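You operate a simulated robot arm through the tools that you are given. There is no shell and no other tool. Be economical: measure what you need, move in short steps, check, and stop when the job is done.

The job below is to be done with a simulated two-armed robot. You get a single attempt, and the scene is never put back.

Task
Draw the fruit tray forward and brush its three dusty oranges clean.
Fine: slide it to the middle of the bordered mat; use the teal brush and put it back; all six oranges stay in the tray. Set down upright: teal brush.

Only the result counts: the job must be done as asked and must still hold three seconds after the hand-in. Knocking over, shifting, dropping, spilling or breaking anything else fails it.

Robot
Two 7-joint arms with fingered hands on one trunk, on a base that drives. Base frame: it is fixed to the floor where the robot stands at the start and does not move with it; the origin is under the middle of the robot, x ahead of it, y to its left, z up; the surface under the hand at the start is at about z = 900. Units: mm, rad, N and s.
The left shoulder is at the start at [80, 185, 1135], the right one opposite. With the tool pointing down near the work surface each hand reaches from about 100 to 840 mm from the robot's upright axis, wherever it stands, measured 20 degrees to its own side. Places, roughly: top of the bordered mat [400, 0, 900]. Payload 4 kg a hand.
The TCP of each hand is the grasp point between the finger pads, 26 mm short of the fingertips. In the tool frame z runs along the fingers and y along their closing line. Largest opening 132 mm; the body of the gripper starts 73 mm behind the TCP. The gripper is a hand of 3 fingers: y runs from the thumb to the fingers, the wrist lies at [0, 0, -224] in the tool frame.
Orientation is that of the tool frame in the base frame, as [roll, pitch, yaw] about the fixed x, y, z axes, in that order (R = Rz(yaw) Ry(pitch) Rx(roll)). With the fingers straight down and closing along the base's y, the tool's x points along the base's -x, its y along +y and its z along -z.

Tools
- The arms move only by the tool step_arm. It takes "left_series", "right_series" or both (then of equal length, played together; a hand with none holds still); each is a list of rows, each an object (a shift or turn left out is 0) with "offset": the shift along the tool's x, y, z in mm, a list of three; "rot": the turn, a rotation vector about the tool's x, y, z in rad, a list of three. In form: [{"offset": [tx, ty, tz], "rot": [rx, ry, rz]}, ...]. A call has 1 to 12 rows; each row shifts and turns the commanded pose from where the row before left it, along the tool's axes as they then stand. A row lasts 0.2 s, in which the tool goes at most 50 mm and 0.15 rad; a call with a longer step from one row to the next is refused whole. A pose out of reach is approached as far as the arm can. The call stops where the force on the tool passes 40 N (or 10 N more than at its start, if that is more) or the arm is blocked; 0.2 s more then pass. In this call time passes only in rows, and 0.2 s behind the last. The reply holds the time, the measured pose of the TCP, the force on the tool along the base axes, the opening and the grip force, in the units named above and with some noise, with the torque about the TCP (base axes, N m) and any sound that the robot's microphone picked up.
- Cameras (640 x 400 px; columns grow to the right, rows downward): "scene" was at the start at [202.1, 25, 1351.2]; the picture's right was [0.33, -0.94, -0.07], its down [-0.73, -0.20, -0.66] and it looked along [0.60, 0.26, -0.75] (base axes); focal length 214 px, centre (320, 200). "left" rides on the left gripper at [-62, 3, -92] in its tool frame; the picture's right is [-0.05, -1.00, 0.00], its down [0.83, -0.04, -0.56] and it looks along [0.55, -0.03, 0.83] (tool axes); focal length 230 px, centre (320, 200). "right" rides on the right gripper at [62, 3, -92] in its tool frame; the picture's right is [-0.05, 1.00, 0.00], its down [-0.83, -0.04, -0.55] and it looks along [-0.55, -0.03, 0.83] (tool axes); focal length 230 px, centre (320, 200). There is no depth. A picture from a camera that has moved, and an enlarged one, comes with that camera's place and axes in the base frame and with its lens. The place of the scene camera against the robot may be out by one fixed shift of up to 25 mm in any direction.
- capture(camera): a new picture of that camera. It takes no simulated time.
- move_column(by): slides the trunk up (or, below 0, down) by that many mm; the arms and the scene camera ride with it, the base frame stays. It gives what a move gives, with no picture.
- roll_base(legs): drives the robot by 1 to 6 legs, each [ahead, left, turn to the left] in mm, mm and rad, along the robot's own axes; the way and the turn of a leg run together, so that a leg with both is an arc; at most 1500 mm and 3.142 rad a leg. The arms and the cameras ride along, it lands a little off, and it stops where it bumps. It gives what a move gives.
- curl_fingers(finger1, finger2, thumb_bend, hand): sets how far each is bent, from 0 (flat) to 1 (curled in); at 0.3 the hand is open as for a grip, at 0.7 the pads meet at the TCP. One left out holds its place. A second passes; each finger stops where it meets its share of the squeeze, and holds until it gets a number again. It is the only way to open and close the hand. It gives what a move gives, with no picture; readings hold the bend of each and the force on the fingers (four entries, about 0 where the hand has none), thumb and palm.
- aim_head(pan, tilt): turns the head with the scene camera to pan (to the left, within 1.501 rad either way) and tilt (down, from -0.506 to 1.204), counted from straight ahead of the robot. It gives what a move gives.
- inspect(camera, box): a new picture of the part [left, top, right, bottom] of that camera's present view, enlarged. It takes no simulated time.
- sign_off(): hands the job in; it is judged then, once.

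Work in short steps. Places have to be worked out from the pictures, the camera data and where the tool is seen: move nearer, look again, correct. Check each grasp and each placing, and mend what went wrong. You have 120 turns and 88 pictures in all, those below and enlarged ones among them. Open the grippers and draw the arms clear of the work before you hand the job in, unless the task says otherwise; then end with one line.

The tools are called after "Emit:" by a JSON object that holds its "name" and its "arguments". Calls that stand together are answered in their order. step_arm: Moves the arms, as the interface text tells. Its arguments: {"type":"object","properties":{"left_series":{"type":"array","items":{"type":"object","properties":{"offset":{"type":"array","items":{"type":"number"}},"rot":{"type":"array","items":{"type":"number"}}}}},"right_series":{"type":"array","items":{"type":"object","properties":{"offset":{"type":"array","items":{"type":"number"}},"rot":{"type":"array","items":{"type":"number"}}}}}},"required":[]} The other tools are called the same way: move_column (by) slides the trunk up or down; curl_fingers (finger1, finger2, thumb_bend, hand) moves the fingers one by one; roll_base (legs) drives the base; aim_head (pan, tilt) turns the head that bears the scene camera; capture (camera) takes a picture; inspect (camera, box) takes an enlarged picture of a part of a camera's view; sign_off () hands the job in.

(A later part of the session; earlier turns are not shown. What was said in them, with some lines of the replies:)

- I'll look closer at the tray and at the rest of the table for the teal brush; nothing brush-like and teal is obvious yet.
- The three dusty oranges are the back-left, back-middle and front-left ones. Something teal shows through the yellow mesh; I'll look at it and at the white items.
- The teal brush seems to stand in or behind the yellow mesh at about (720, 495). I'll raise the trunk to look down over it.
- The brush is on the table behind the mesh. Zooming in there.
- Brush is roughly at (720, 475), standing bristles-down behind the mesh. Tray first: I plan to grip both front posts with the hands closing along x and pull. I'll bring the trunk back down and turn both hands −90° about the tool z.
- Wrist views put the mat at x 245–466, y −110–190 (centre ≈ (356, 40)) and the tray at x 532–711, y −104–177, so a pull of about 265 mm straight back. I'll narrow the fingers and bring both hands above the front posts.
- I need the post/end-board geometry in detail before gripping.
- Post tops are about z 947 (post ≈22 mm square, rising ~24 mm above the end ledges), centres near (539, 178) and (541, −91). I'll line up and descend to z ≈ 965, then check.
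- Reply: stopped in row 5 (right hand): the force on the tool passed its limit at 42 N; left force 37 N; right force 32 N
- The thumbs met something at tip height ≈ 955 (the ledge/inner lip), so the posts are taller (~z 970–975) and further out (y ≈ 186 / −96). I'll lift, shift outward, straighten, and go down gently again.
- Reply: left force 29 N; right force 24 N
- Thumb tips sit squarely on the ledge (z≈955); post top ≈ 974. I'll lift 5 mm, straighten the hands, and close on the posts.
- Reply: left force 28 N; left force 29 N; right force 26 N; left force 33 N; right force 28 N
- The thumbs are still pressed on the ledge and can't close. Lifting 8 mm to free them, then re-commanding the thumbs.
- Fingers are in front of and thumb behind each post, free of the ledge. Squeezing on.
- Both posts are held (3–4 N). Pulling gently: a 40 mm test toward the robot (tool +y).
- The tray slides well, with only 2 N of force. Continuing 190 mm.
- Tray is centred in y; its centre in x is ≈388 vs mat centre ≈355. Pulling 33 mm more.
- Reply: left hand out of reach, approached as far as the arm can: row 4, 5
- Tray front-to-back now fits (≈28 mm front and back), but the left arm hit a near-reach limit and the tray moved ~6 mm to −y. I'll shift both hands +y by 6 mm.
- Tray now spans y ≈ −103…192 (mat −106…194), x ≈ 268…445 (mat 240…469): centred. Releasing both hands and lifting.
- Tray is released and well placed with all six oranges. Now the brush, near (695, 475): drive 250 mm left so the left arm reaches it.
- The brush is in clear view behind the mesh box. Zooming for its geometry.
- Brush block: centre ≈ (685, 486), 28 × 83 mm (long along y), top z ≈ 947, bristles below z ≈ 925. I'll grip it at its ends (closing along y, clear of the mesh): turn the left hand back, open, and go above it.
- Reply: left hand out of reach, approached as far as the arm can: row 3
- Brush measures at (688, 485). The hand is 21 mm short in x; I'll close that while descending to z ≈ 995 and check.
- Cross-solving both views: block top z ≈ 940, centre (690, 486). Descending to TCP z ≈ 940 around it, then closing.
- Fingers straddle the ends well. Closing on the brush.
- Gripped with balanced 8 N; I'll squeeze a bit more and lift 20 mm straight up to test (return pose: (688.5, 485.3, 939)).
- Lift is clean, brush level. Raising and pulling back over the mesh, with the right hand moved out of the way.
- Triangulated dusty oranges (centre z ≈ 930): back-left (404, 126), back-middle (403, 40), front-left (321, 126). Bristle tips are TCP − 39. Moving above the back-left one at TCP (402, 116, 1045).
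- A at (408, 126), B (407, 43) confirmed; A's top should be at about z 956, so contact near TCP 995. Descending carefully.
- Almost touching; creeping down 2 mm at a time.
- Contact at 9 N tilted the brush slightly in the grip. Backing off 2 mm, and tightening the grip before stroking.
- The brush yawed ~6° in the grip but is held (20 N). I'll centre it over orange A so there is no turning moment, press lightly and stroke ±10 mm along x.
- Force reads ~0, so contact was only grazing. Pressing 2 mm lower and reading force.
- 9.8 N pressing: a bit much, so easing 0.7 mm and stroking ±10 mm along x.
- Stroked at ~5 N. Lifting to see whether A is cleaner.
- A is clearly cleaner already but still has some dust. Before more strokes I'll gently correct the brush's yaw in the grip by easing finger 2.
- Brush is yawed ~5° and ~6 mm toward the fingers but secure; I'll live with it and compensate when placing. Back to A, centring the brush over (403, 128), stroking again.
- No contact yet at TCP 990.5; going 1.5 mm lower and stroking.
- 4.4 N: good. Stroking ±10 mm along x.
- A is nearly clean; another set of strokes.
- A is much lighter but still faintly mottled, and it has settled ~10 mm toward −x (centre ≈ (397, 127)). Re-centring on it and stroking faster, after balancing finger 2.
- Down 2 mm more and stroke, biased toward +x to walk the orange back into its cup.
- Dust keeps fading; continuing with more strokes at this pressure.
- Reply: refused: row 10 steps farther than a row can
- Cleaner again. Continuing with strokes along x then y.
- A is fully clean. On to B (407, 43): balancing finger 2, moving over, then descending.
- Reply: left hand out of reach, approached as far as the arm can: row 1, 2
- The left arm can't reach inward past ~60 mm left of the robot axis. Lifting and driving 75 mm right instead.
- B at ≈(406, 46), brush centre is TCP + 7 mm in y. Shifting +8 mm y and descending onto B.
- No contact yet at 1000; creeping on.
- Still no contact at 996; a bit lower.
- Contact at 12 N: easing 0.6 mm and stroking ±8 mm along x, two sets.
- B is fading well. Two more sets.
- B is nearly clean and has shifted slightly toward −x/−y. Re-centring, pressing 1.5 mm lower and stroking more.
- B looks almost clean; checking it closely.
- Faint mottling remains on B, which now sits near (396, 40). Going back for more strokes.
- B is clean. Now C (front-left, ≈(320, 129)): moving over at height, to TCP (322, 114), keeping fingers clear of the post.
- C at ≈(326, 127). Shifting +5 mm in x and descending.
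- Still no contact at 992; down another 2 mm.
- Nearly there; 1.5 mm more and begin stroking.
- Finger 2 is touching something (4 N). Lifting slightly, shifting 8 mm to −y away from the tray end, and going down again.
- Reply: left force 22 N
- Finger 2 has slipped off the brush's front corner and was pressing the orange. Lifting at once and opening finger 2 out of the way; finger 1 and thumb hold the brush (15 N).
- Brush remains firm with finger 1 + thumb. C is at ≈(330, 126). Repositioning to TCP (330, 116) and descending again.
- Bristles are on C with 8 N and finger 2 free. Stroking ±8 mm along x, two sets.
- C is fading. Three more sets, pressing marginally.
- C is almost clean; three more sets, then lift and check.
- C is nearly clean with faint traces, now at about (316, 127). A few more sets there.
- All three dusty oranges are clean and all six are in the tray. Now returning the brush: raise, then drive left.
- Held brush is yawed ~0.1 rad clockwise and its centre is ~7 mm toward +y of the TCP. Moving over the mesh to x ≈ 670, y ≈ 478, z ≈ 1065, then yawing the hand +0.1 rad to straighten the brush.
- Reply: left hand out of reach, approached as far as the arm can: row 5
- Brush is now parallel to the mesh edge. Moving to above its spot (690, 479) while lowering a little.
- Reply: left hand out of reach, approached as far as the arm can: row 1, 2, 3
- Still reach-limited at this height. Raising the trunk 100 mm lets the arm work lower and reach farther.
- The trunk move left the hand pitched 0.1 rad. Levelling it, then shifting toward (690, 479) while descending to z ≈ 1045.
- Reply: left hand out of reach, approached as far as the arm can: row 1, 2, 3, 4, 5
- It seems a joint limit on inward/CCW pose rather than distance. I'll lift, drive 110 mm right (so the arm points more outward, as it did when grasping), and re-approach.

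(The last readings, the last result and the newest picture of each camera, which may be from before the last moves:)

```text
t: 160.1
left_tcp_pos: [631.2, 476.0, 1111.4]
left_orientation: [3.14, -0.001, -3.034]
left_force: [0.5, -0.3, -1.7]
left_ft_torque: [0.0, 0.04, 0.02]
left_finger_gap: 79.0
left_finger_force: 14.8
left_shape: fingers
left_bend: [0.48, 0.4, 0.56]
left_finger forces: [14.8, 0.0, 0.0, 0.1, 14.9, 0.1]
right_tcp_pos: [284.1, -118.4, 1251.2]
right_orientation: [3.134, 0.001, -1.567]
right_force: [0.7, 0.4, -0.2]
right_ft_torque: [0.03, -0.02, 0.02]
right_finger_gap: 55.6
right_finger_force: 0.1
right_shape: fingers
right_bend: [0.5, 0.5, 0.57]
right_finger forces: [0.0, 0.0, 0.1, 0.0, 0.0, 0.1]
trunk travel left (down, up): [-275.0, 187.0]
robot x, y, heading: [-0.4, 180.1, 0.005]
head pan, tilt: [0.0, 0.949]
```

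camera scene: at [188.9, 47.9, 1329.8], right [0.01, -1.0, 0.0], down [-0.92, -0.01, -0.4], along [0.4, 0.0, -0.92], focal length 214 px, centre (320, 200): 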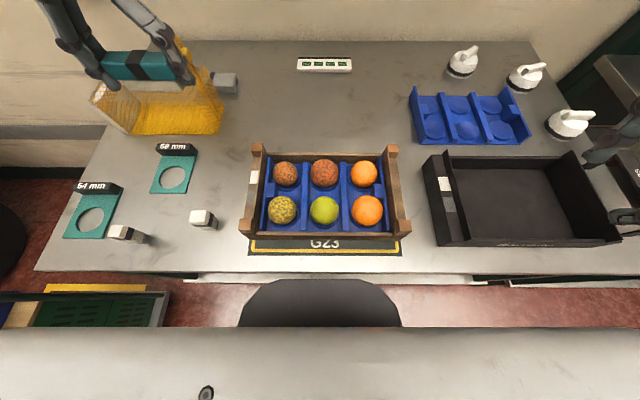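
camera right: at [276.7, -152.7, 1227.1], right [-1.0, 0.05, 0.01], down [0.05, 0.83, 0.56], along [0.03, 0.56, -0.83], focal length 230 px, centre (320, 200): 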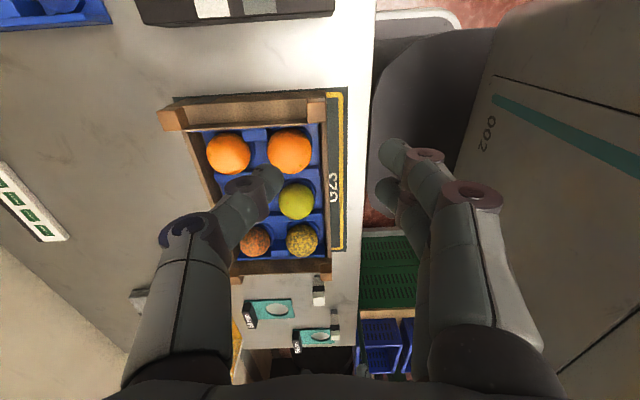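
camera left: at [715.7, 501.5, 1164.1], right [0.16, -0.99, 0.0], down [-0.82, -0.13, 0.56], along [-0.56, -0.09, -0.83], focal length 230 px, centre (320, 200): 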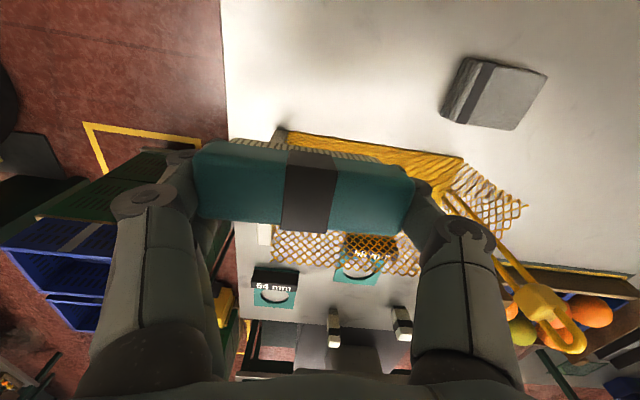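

Better. Now extending +59 mm in x to (690, 479), descending to ≈1050.

Emit:
{"name": "step_arm", "arguments": {"left_series": [{"offset": [-20, -1, 10]}, {"offset": [-20, -1, 20]}, {"offset": [-19, -1, 30]}, {"offset": [0, 0, 0]}]}}

```text
t: 161.1
left_tcp_pos: [677.8, 482.8, 1054.1]
left_orientation: [-3.141, 0.004, -3.031]
left_force: [0.0, -0.9, -0.4]
left_ft_torque: [-0.02, 0.01, -0.02]
left_finger_gap: 78.7
left_finger_force: 14.6
left_shape: fingers
left_bend: [0.48, 0.4, 0.56]
left_finger forces: [14.7, 0.0, 0.0, 0.1, 14.7, 0.1]
left hand out of reach, approached as far as the arm can: row 3
right_tcp_pos: [282.4, -118.7, 1252.5]
right_orientation: [3.135, 0.002, -1.565]
right_force: [0.0, -0.5, 0.3]
right_ft_torque: [0.02, 0.01, 0.0]
right_finger_gap: 55.6
right_finger_force: 0.1
right_shape: fingers
right_bend: [0.5, 0.5, 0.57]
right_finger forces: [0.0, 0.1, 0.0, 0.0, 0.1, 0.0]
trunk travel left (down, up): [-275.0, 187.0]
robot x, y, heading: [1.0, 181.5, 0.005]
head pan, tilt: [0.0, 0.949]
```

12 mm short; closing it while going lower.

Emit:
{"name": "step_arm", "arguments": {"left_series": [{"offset": [-4, -2, 15]}, {"offset": [-4, -2, 15]}, {"offset": [-4, -1, 10]}, {"offset": [0, 0, 0]}]}}

Emit:
{"name": "capture", "arguments": {"camera": "left"}}

```text
t: 162.1
left_tcp_pos: [672.2, 485.4, 1015.4]
left_orientation: [3.14, 0.002, -3.032]
left_force: [0.7, 0.2, -1.3]
left_ft_torque: [0.0, -0.04, 0.0]
left_finger_gap: 79.2
left_finger_force: 14.6
left_shape: fingers
left_bend: [0.48, 0.4, 0.56]
left_finger forces: [14.6, 0.0, 0.0, 0.0, 14.6, 0.0]
left hand out of reach, approached as far as the arm can: row 1, 2, 3
right_tcp_pos: [281.9, -117.1, 1253.5]
right_orientation: [3.135, 0.001, -1.567]
right_force: [0.3, 0.2, -0.4]
right_ft_torque: [-0.01, 0.02, 0.03]
right_finger_gap: 55.6
right_finger_force: 0.0
right_shape: fingers
right_bend: [0.5, 0.5, 0.57]
right_finger forces: [0.0, 0.0, 0.0, 0.1, 0.1, 0.1]
trunk travel left (down, up): [-275.0, 187.0]
robot x, y, heading: [-0.2, 183.0, 0.004]
head pan, tilt: [0.0, 0.949]
```

```text
9 pictures are left
camera left: at [732.5, 495.5, 1108.6], right [0.16, -0.99, 0.0], down [-0.82, -0.13, 0.55], along [-0.55, -0.09, -0.83], focal length 230 px, centre (320, 200)
```

left: 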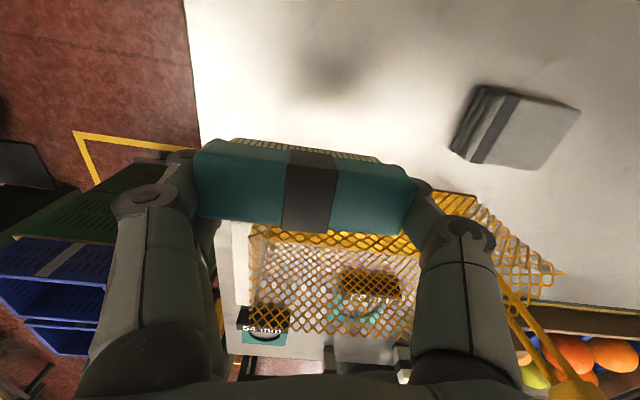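

The raised trunk makes it worse, so the limit is in the arm's downward fold. Lifting the hand, lowering the trunk back 100 mm.

Emit:
{"name": "step_arm", "arguments": {"left_series": [{"offset": [5, 0, -40]}, {"offset": [5, 0, -45]}, {"offset": [0, 0, -35]}]}}

Emit:
{"name": "move_column", "arguments": {"by": -100}}

```text
t: 162.9
left_tcp_pos: [664.2, 483.2, 1135.3]
left_orientation: [3.14, 0.0, -3.031]
left_force: [-0.3, -0.8, -0.7]
left_ft_torque: [0.04, 0.02, -0.02]
left_finger_gap: 79.1
left_finger_force: 15.2
left_shape: fingers
left_bend: [0.48, 0.4, 0.56]
left_finger forces: [14.6, 0.0, 0.0, 0.1, 14.6, 0.0]
right_tcp_pos: [283.2, -117.3, 1252.2]
right_orientation: [3.133, 0.003, -1.567]
right_force: [-0.5, 0.5, -0.2]
right_ft_torque: [0.02, -0.01, 0.02]
right_finger_gap: 55.5
right_finger_force: 0.1
right_shape: fingers
right_bend: [0.5, 0.5, 0.57]
right_finger forces: [0.0, 0.1, 0.0, 0.0, 0.0, 0.0]
trunk travel left (down, up): [-275.0, 187.0]
robot x, y, heading: [-3.4, 178.9, 0.002]
head pan, tilt: [0.0, 0.949]
```

```text
t: 164.2
left_tcp_pos: [662.3, 484.0, 1036.3]
left_orientation: [3.141, 0.001, -3.032]
left_force: [0.0, -0.6, -0.8]
left_ft_torque: [-0.01, 0.01, 0.01]
left_finger_gap: 78.9
left_finger_force: 14.9
left_shape: fingers
left_bend: [0.48, 0.4, 0.56]
left_finger forces: [14.5, 0.0, 0.1, 0.0, 14.6, 0.0]
right_tcp_pos: [281.5, -117.5, 1152.3]
right_orientation: [3.137, 0.001, -1.567]
right_force: [-0.3, -0.4, 0.0]
right_ft_torque: [0.02, 0.01, 0.02]
right_finger_gap: 55.7
right_finger_force: 0.0
right_shape: fingers
right_bend: [0.5, 0.5, 0.57]
right_finger forces: [0.1, 0.1, 0.0, 0.0, 0.1, 0.1]
trunk travel left (down, up): [-175.0, 287.0]
robot x, y, heading: [-0.1, 179.3, 0.001]
head pan, tilt: [0.0, 0.949]
```

Now extending the remaining 28 mm in x.

Emit:
{"name": "step_arm", "arguments": {"left_series": [{"offset": [-14, -4, 0]}, {"offset": [-13, -4, 8]}, {"offset": [0, 0, 0]}]}}

```text
t: 165.0
left_tcp_pos: [689.9, 477.0, 1027.3]
left_orientation: [3.141, 0.0, -3.032]
left_force: [0.9, -0.3, -0.6]
left_ft_torque: [0.0, -0.03, -0.01]
left_finger_gap: 78.8
left_finger_force: 14.8
left_shape: fingers
left_bend: [0.48, 0.4, 0.56]
left_finger forces: [14.7, 0.0, 0.0, 0.1, 14.6, 0.1]
right_tcp_pos: [281.6, -118.3, 1152.6]
right_orientation: [3.134, 0.001, -1.568]
right_force: [0.3, 0.6, 1.2]
right_ft_torque: [-0.04, 0.03, -0.02]
right_finger_gap: 55.7
right_finger_force: 0.1
right_shape: fingers
right_bend: [0.5, 0.5, 0.57]
right_finger forces: [0.0, 0.0, 0.0, 0.0, 0.0, 0.1]
trunk travel left (down, up): [-175.0, 287.0]
robot x, y, heading: [1.0, 181.8, 0.002]
head pan, tilt: [0.0, 0.949]
```

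Exactly above the spot with no reach warning. Descending to z ≈ 947 in steps.

Emit:
{"name": "step_arm", "arguments": {"left_series": [{"offset": [0, 1, 20]}, {"offset": [0, 0, 25]}, {"offset": [0, 0, 20]}, {"offset": [0, 0, 12]}, {"offset": [0, 0, 0]}]}}

Emit:
{"name": "capture", "arguments": {"camera": "left"}}

```text
t: 166.2
left_tcp_pos: [690.6, 478.7, 949.8]
left_orientation: [3.14, 0.002, -3.031]
left_force: [-0.8, -0.4, 0.3]
left_ft_torque: [-0.01, 0.04, -0.02]
left_finger_gap: 79.1
left_finger_force: 14.1
left_shape: fingers
left_bend: [0.48, 0.4, 0.56]
left_finger forces: [14.6, 0.1, 0.0, 0.0, 14.6, 0.0]
right_tcp_pos: [282.1, -117.3, 1152.0]
right_orientation: [3.135, 0.002, -1.567]
right_force: [-0.2, 0.2, -0.6]
right_ft_torque: [0.01, 0.01, 0.02]
right_finger_gap: 55.7
right_finger_force: 0.1
right_shape: fingers
right_bend: [0.5, 0.5, 0.57]
right_finger forces: [0.0, 0.0, 0.1, 0.1, 0.0, 0.1]
trunk travel left (down, up): [-175.0, 287.0]
robot x, y, heading: [-1.9, 179.9, 0.003]
head pan, tilt: [0.0, 0.949]
```

```text
8 pictures are left
camera left: at [750.8, 489.2, 1042.5], right [0.16, -0.99, 0.0], down [-0.82, -0.13, 0.55], along [-0.55, -0.09, -0.83], focal length 230 px, centre (320, 200)
```

left: 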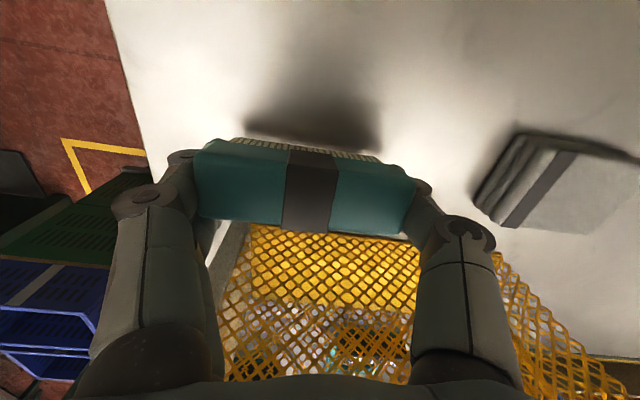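

Lined up. Lowering the last ~14 mm until contact.

Emit:
{"name": "step_arm", "arguments": {"left_series": [{"offset": [0, 0, 5]}, {"offset": [0, 0, 4]}, {"offset": [0, 0, 2]}, {"offset": [0, 0, 1]}]}}

```text
t: 167.2
left_tcp_pos: [691.2, 480.1, 938.8]
left_orientation: [3.139, 0.001, -3.032]
left_force: [-0.4, 1.5, -1.1]
left_ft_torque: [0.0, 0.0, -0.01]
left_finger_gap: 79.0
left_finger_force: 14.4
left_shape: fingers
left_bend: [0.48, 0.4, 0.56]
left_finger forces: [14.6, 0.1, 0.0, 0.1, 14.6, 0.0]
right_tcp_pos: [282.3, -116.8, 1152.9]
right_orientation: [3.132, 0.002, -1.567]
right_force: [0.4, -1.1, 0.0]
right_ft_torque: [0.02, -0.01, -0.05]
right_finger_gap: 55.7
right_finger_force: 0.0
right_shape: fingers
right_bend: [0.5, 0.5, 0.57]
right_finger forces: [0.0, 0.1, 0.0, 0.1, 0.0, 0.0]
trunk travel left (down, up): [-175.0, 287.0]
robot x, y, heading: [-0.8, 179.1, 0.006]
head pan, tilt: [0.0, 0.949]
```

Emit:
{"name": "step_arm", "arguments": {"left_series": [{"offset": [0, 0, 2]}, {"offset": [0, 0, 1.5]}, {"offset": [0, 0, 1]}]}}

```text
t: 168.0
left_tcp_pos: [690.8, 480.8, 933.7]
left_orientation: [3.139, 0.0, -3.032]
left_force: [0.1, 0.6, -1.0]
left_ft_torque: [0.05, 0.0, 0.0]
left_finger_gap: 78.6
left_finger_force: 14.1
left_shape: fingers
left_bend: [0.48, 0.4, 0.56]
left_finger forces: [14.6, 0.0, 0.1, 0.0, 14.6, 0.0]
right_tcp_pos: [282.6, -117.5, 1152.4]
right_orientation: [3.133, 0.001, -1.566]
right_force: [-0.2, -0.3, -0.3]
right_ft_torque: [-0.01, -0.04, -0.01]
right_finger_gap: 55.7
right_finger_force: 0.1
right_shape: fingers
right_bend: [0.5, 0.5, 0.57]
right_finger forces: [0.0, 0.0, 0.0, 0.0, 0.0, 0.1]
trunk travel left (down, up): [-175.0, 287.0]
robot x, y, heading: [-0.2, 179.1, 0.006]
head pan, tilt: [0.0, 0.949]
```

No contact yet at 933.7 (the brush was pushed up in the grip). Continuing slowly.

Emit:
{"name": "step_arm", "arguments": {"left_series": [{"offset": [0, 0, 1.5]}, {"offset": [0, 0, 1]}]}}

Emit:
{"name": "inspect", "arguments": {"camera": "left", "box": [160, 90, 480, 290]}}

```text
t: 168.6
left_tcp_pos: [688.9, 480.6, 932.3]
left_orientation: [3.141, 0.002, -3.03]
left_force: [1.1, 1.0, 0.8]
left_ft_torque: [-0.07, -0.01, 0.02]
left_finger_gap: 78.8
left_finger_force: 15.9
left_shape: fingers
left_bend: [0.48, 0.4, 0.56]
left_finger forces: [14.7, 0.1, 0.0, 0.1, 16.4, 0.0]
right_tcp_pos: [281.7, -117.6, 1152.7]
right_orientation: [3.134, 0.001, -1.568]
right_force: [0.0, 1.5, 0.2]
right_ft_torque: [0.02, 0.0, 0.0]
right_finger_gap: 55.5
right_finger_force: 0.1
right_shape: fingers
right_bend: [0.5, 0.5, 0.57]
right_finger forces: [0.0, 0.0, 0.0, 0.0, 0.1, 0.0]
trunk travel left (down, up): [-175.0, 287.0]
robot x, y, heading: [-0.0, 184.0, 0.005]
head pan, tilt: [0.0, 0.949]
```

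```text
2.00 times, centred on (320, 190) of left
camera zoom: at [750.2, 491.2, 1024.1], right [0.16, -0.99, 0.0], down [-0.82, -0.13, 0.55], along [-0.55, -0.09, -0.83], focal length 460 px, centre (320, 220)
```

zoom: 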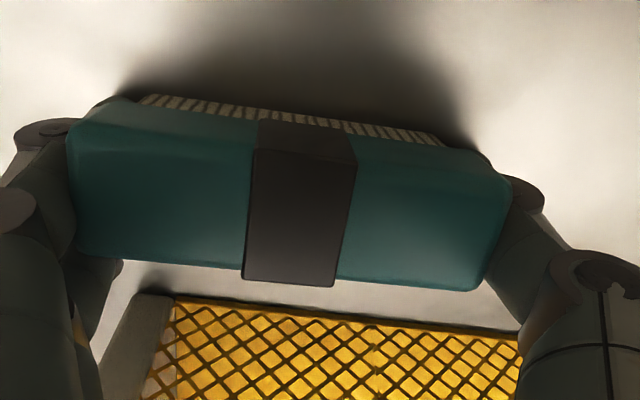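

Contact is just starting at the thumb end. Pressing ~1.5 mm to seat the bristles flat.

Emit:
{"name": "step_arm", "arguments": {"left_series": [{"offset": [0, 0, 1]}, {"offset": [0, 0, 0.7]}]}}

```text
t: 169.2
left_tcp_pos: [690.3, 480.6, 932.6]
left_orientation: [3.141, 0.002, -3.031]
left_force: [-0.8, 1.2, 8.1]
left_ft_torque: [-0.36, -0.01, -0.06]
left_finger_gap: 78.7
left_finger_force: 20.6
left_shape: fingers
left_bend: [0.48, 0.4, 0.56]
left_finger forces: [16.1, 0.0, 0.0, 0.0, 25.3, 0.0]
right_tcp_pos: [280.9, -118.1, 1152.5]
right_orientation: [3.134, 0.003, -1.566]
right_force: [0.2, 0.5, 0.4]
right_ft_torque: [-0.02, -0.03, 0.01]
right_finger_gap: 55.6
right_finger_force: 0.0
right_shape: fingers
right_bend: [0.5, 0.5, 0.57]
right_finger forces: [0.0, 0.0, 0.0, 0.0, 0.1, 0.0]
trunk travel left (down, up): [-175.0, 287.0]
robot x, y, heading: [-0.1, 180.2, 0.004]
head pan, tilt: [0.0, 0.949]
```

The load is on the thumb side (thumb tip probably on the table). Easing 1 mm and releasing both sides together, then checking.

Emit:
{"name": "step_arm", "arguments": {"left_series": [{"offset": [0, 0, -1]}]}}

Emit:
{"name": "curl_fingers", "arguments": {"hand": "left", "finger1": 0.4, "finger2": 0.38, "thumb_bend": 0.46}}

Emit:
{"name": "capture", "arguments": {"camera": "left"}}

```text
t: 169.6
left_tcp_pos: [690.5, 479.6, 932.7]
left_orientation: [3.141, 0.001, -3.03]
left_force: [-0.7, 1.7, 8.5]
left_ft_torque: [-0.33, -0.05, -0.01]
left_finger_gap: 78.6
left_finger_force: 20.6
left_shape: fingers
left_bend: [0.48, 0.4, 0.56]
left_finger forces: [16.0, 0.1, 0.1, 0.0, 24.9, 0.0]
right_tcp_pos: [281.5, -117.4, 1151.4]
right_orientation: [3.134, 0.002, -1.567]
right_force: [-0.3, 0.0, 0.2]
right_ft_torque: [-0.03, 0.01, 0.02]
right_finger_gap: 55.5
right_finger_force: 0.1
right_shape: fingers
right_bend: [0.5, 0.5, 0.57]
right_finger forces: [0.0, 0.0, 0.0, 0.1, 0.0, 0.0]
trunk travel left (down, up): [-175.0, 287.0]
robot x, y, heading: [1.0, 182.1, 0.007]
head pan, tilt: [0.0, 0.949]
```

```text
t: 170.6
left_tcp_pos: [689.7, 479.7, 932.0]
left_orientation: [-3.141, 0.006, -3.032]
left_force: [2.2, 5.3, 14.0]
left_ft_torque: [-0.56, -0.14, 0.1]
left_finger_gap: 87.7
left_finger_force: 8.2
left_shape: fingers
left_bend: [0.4, 0.38, 0.48]
left_finger forces: [0.6, 0.0, 0.0, 0.0, 15.5, 0.1]
right_tcp_pos: [282.2, -117.7, 1151.5]
right_orientation: [3.134, 0.002, -1.566]
right_force: [0.8, 0.6, 0.3]
right_ft_torque: [-0.02, 0.02, 0.01]
right_finger_gap: 55.7
right_finger_force: 0.1
right_shape: fingers
right_bend: [0.5, 0.5, 0.57]
right_finger forces: [0.0, 0.0, 0.0, 0.0, 0.0, 0.0]
trunk travel left (down, up): [-175.0, 287.0]
robot x, y, heading: [3.2, 179.8, 0.003]
head pan, tilt: [0.0, 0.949]
```

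```text
6 pictures are left
camera left: at [750.0, 490.8, 1024.7], right [0.16, -0.99, 0.0], down [-0.82, -0.13, 0.55], along [-0.55, -0.09, -0.83], focal length 230 px, centre (320, 200)
```

left: 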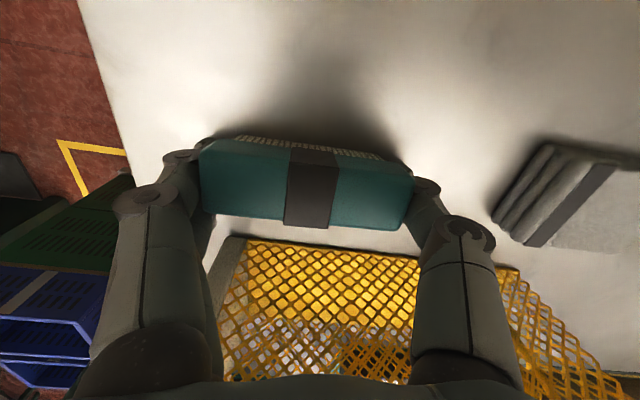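

Brush has settled; the thumb tip still presses the table. Raising 4 mm, then opening all fully.

Emit:
{"name": "step_arm", "arguments": {"left_series": [{"offset": [0, 0, -3]}, {"offset": [0, 0, -2]}]}}

Emit:
{"name": "curl_fingers", "arguments": {"hand": "left", "finger1": 0.34, "finger2": 0.34, "thumb_bend": 0.34}}

Emit:
{"name": "capture", "arguments": {"camera": "left"}}

```text
t: 171.2
left_tcp_pos: [689.8, 479.0, 934.0]
left_orientation: [3.14, -0.001, -3.033]
left_force: [0.5, -0.7, -0.2]
left_ft_torque: [-0.01, 0.03, -0.03]
left_finger_gap: 91.4
left_finger_force: 0.1
left_shape: fingers
left_bend: [0.4, 0.38, 0.46]
left_finger forces: [0.0, 0.1, 0.1, 0.0, 0.0, 0.0]
right_tcp_pos: [283.2, -117.5, 1152.1]
right_orientation: [3.133, 0.001, -1.568]
right_force: [0.0, -0.3, 0.4]
right_ft_torque: [0.01, -0.02, 0.04]
right_finger_gap: 55.4
right_finger_force: 0.1
right_shape: fingers
right_bend: [0.5, 0.5, 0.57]
right_finger forces: [0.1, 0.0, 0.1, 0.1, 0.0, 0.0]
trunk travel left (down, up): [-175.0, 287.0]
robot x, y, heading: [-0.2, 178.1, 0.006]
head pan, tilt: [0.0, 0.949]
```

```text
t: 172.2
left_tcp_pos: [691.3, 478.8, 936.0]
left_orientation: [3.14, 0.001, -3.032]
left_force: [0.1, 1.4, -0.9]
left_ft_torque: [-0.01, -0.01, 0.01]
left_finger_gap: 121.0
left_finger_force: 0.0
left_shape: fingers
left_bend: [0.34, 0.34, 0.34]
left_finger forces: [0.1, 0.0, 0.0, 0.1, 0.1, 0.0]
right_tcp_pos: [282.6, -116.2, 1152.9]
right_orientation: [3.133, 0.003, -1.568]
right_force: [-0.7, 0.7, -0.2]
right_ft_torque: [0.01, -0.01, -0.01]
right_finger_gap: 55.6
right_finger_force: 0.1
right_shape: fingers
right_bend: [0.5, 0.5, 0.57]
right_finger forces: [0.1, 0.1, 0.1, 0.1, 0.0, 0.0]
trunk travel left (down, up): [-175.0, 287.0]
robot x, y, heading: [-0.9, 179.5, 0.009]
head pan, tilt: [0.0, 0.949]
```

```text
5 pictures are left
camera left: at [751.1, 489.7, 1027.7], right [0.16, -0.99, 0.0], down [-0.82, -0.13, 0.55], along [-0.55, -0.09, -0.83], focal length 230 px, centre (320, 200)
```

left: 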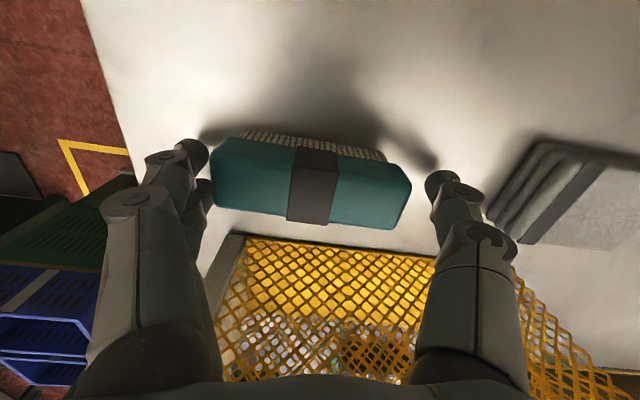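

Brush stands free on its bristles within ~4 mm of its original place. Lifting straight up and retracting over the mesh; opening the right hand too.

Emit:
{"name": "step_arm", "arguments": {"left_series": [{"offset": [0, 0, -20]}, {"offset": [0, 0, -40]}, {"offset": [0, 0, -40]}, {"offset": [15, 0, -40]}, {"offset": [30, 0, -35]}, {"offset": [45, 0, -10]}, {"offset": [45, 0, 0]}, {"offset": [45, 0, 0]}, {"offset": [40, 0, 0]}]}}

Emit:
{"name": "curl_fingers", "arguments": {"hand": "right", "finger1": 0.3, "finger2": 0.3, "thumb_bend": 0.3}}

Emit:
{"name": "aim_head", "arguments": {"pan": 0.3, "tilt": 0.75}}

Emit:
{"name": "capture", "arguments": {"camera": "scene"}}

```text
t: 174.2
left_tcp_pos: [468.7, 455.9, 1120.2]
left_orientation: [-3.141, 0.002, -3.031]
left_force: [-0.1, 1.3, -0.1]
left_ft_torque: [0.0, 0.0, 0.01]
left_finger_gap: 121.2
left_finger_force: 0.0
left_shape: fingers
left_bend: [0.34, 0.34, 0.34]
left_finger forces: [0.1, 0.0, 0.0, 0.0, 0.1, 0.1]
right_tcp_pos: [280.9, -116.0, 1153.1]
right_orientation: [3.135, 0.003, -1.567]
right_force: [0.1, -0.2, -0.2]
right_ft_torque: [0.04, 0.01, -0.01]
right_finger_gap: 55.6
right_finger_force: 0.0
right_shape: fingers
right_bend: [0.5, 0.5, 0.57]
right_finger forces: [0.1, 0.0, 0.0, 0.0, 0.1, 0.0]
trunk travel left (down, up): [-175.0, 287.0]
robot x, y, heading: [-4.6, 178.4, 0.002]
head pan, tilt: [0.0, 0.949]
```

```text
t: 175.2
left_tcp_pos: [470.0, 456.2, 1119.0]
left_orientation: [3.14, 0.002, -3.03]
left_force: [-0.3, 0.0, 0.3]
left_ft_torque: [0.01, -0.02, 0.0]
left_finger_gap: 121.2
left_finger_force: 0.0
left_shape: fingers
left_bend: [0.34, 0.34, 0.34]
left_finger forces: [0.1, 0.2, 0.0, 0.1, 0.0, 0.0]
right_tcp_pos: [282.4, -117.9, 1151.9]
right_orientation: [3.134, 0.002, -1.567]
right_force: [0.5, 0.6, -0.4]
right_ft_torque: [0.01, 0.0, -0.03]
right_finger_gap: 133.7
right_finger_force: 0.1
right_shape: fingers
right_bend: [0.3, 0.3, 0.3]
right_finger forces: [0.1, 0.0, 0.1, 0.1, 0.1, 0.1]
trunk travel left (down, up): [-175.0, 287.0]
robot x, y, heading: [2.0, 181.6, 0.005]
head pan, tilt: [0.0, 0.949]
```

```text
t: 176.0
left_tcp_pos: [470.3, 457.0, 1120.3]
left_orientation: [3.14, 0.0, -3.031]
left_force: [0.4, -0.3, 0.8]
left_ft_torque: [0.01, 0.03, 0.01]
left_finger_gap: 121.2
left_finger_force: 0.0
left_shape: fingers
left_bend: [0.34, 0.34, 0.34]
left_finger forces: [0.0, 0.0, 0.0, 0.0, 0.0, 0.1]
right_tcp_pos: [283.1, -117.1, 1152.2]
right_orientation: [3.135, 0.001, -1.568]
right_force: [0.2, -0.7, -0.1]
right_ft_torque: [0.0, -0.02, 0.03]
right_finger_gap: 133.7
right_finger_force: 0.0
right_shape: fingers
right_bend: [0.3, 0.3, 0.3]
right_finger forces: [0.1, 0.1, 0.0, 0.0, 0.1, 0.0]
trunk travel left (down, up): [-175.0, 287.0]
robot x, y, heading: [0.3, 178.7, 0.005]
head pan, tilt: [0.3, 0.75]
```

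```text
4 pictures are left
camera scene: at [197.5, 202.2, 1343.6], right [0.29, -0.95, -0.06], down [-0.79, -0.21, -0.58], along [0.54, 0.22, -0.81], focal length 214 px, centre (320, 200)
```

scene: 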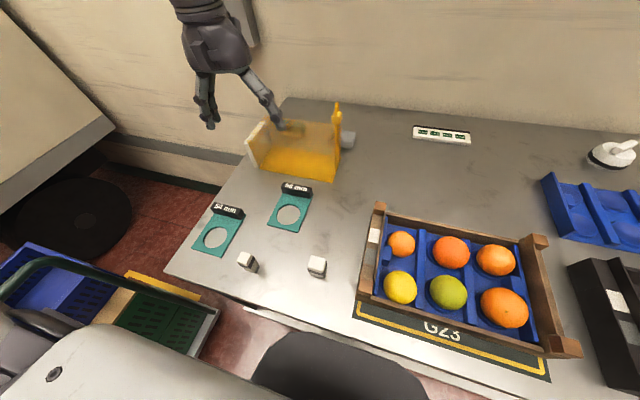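

Everything is in place: brush back behind the mesh, six clean oranges in the tray on the mat. One check of tray centring with the right wrist camera.

Emit:
{"name": "capture", "arguments": {"camera": "right"}}

Emit:
{"name": "inspect", "arguments": {"camera": "scene", "box": [235, 90, 363, 170]}}

```text
3 pictures are left
camera right: at [281.2, -179.7, 1244.9], right [-1.0, 0.05, 0.01], down [0.04, 0.83, 0.56], along [0.02, 0.56, -0.83], focal length 230 px, centre (320, 200)
```

right: 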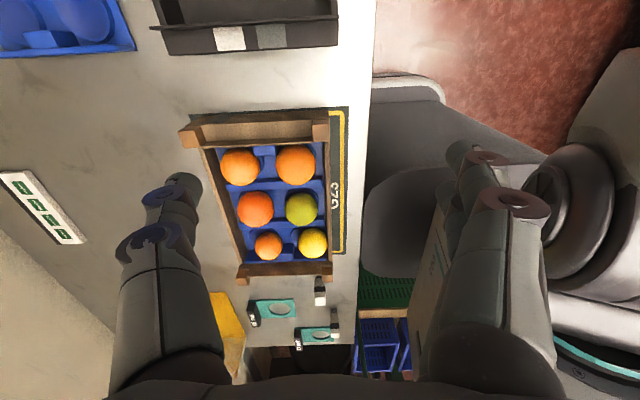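

```text
5.00 times, centred on (299, 130) of scene
camera zoom: at [197.5, 202.2, 1343.6], right [0.29, -0.95, -0.06], down [-0.79, -0.21, -0.58], along [0.54, 0.22, -0.81], focal length 1072 px, centre (425, 550)
```

zoom: 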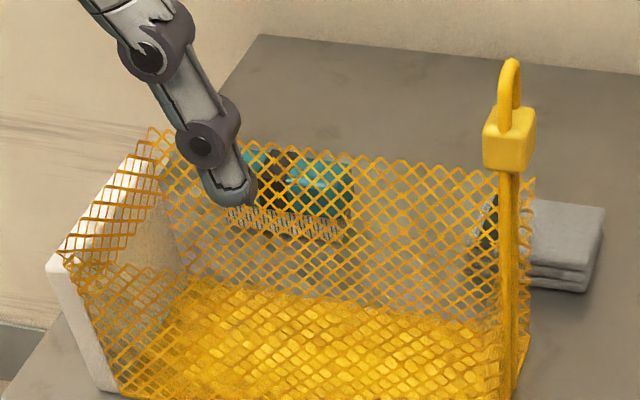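

Tray is centred to within ~5 mm and the brush stands upright. Drawing both hands a bit further clear, then handing in.

Emit:
{"name": "step_arm", "arguments": {"left_series": [{"offset": [20, 0, -20]}, {"offset": [20, 0, 0]}, {"offset": [20, 0, 0]}], "right_series": [{"offset": [40, 0, -20]}, {"offset": [40, 0, 0]}, {"offset": [40, 0, 0]}]}}

Emit:
{"name": "sign_off", "arguments": {}}

```text
t: 176.8
left_tcp_pos: [411.8, 448.9, 1141.0]
left_orientation: [3.141, 0.001, -3.032]
left_force: [-0.5, -0.2, 0.2]
left_ft_torque: [-0.03, 0.01, 0.0]
left_finger_gap: 121.0
left_finger_force: 0.1
left_shape: fingers
left_bend: [0.34, 0.34, 0.34]
left_finger forces: [0.1, 0.0, 0.1, 0.0, 0.1, 0.1]
right_tcp_pos: [328.3, -149.8, 1135.9]
right_orientation: [3.134, 0.001, -1.567]
right_force: [0.1, -0.5, -0.2]
right_ft_torque: [-0.01, 0.0, -0.01]
right_finger_gap: 134.1
right_finger_force: 0.1
right_shape: fingers
right_bend: [0.3, 0.3, 0.3]
right_finger forces: [0.1, 0.2, 0.1, 0.0, 0.0, 0.0]
right hand out of reach, approached as far as the arm can: row 1, 2, 3
trunk travel left (down, up): [-175.0, 287.0]
robot x, y, heading: [-1.1, 183.1, 0.007]
head pan, tilt: [0.3, 0.75]
```

```text
The job is handed in.
```

I handed the job in: the tray is on the middle of the mat (within about 5 mm), all six oranges are still in it and the three dusty ones are brushed clean, and the teal brush stands upright about 4 mm from where it was.
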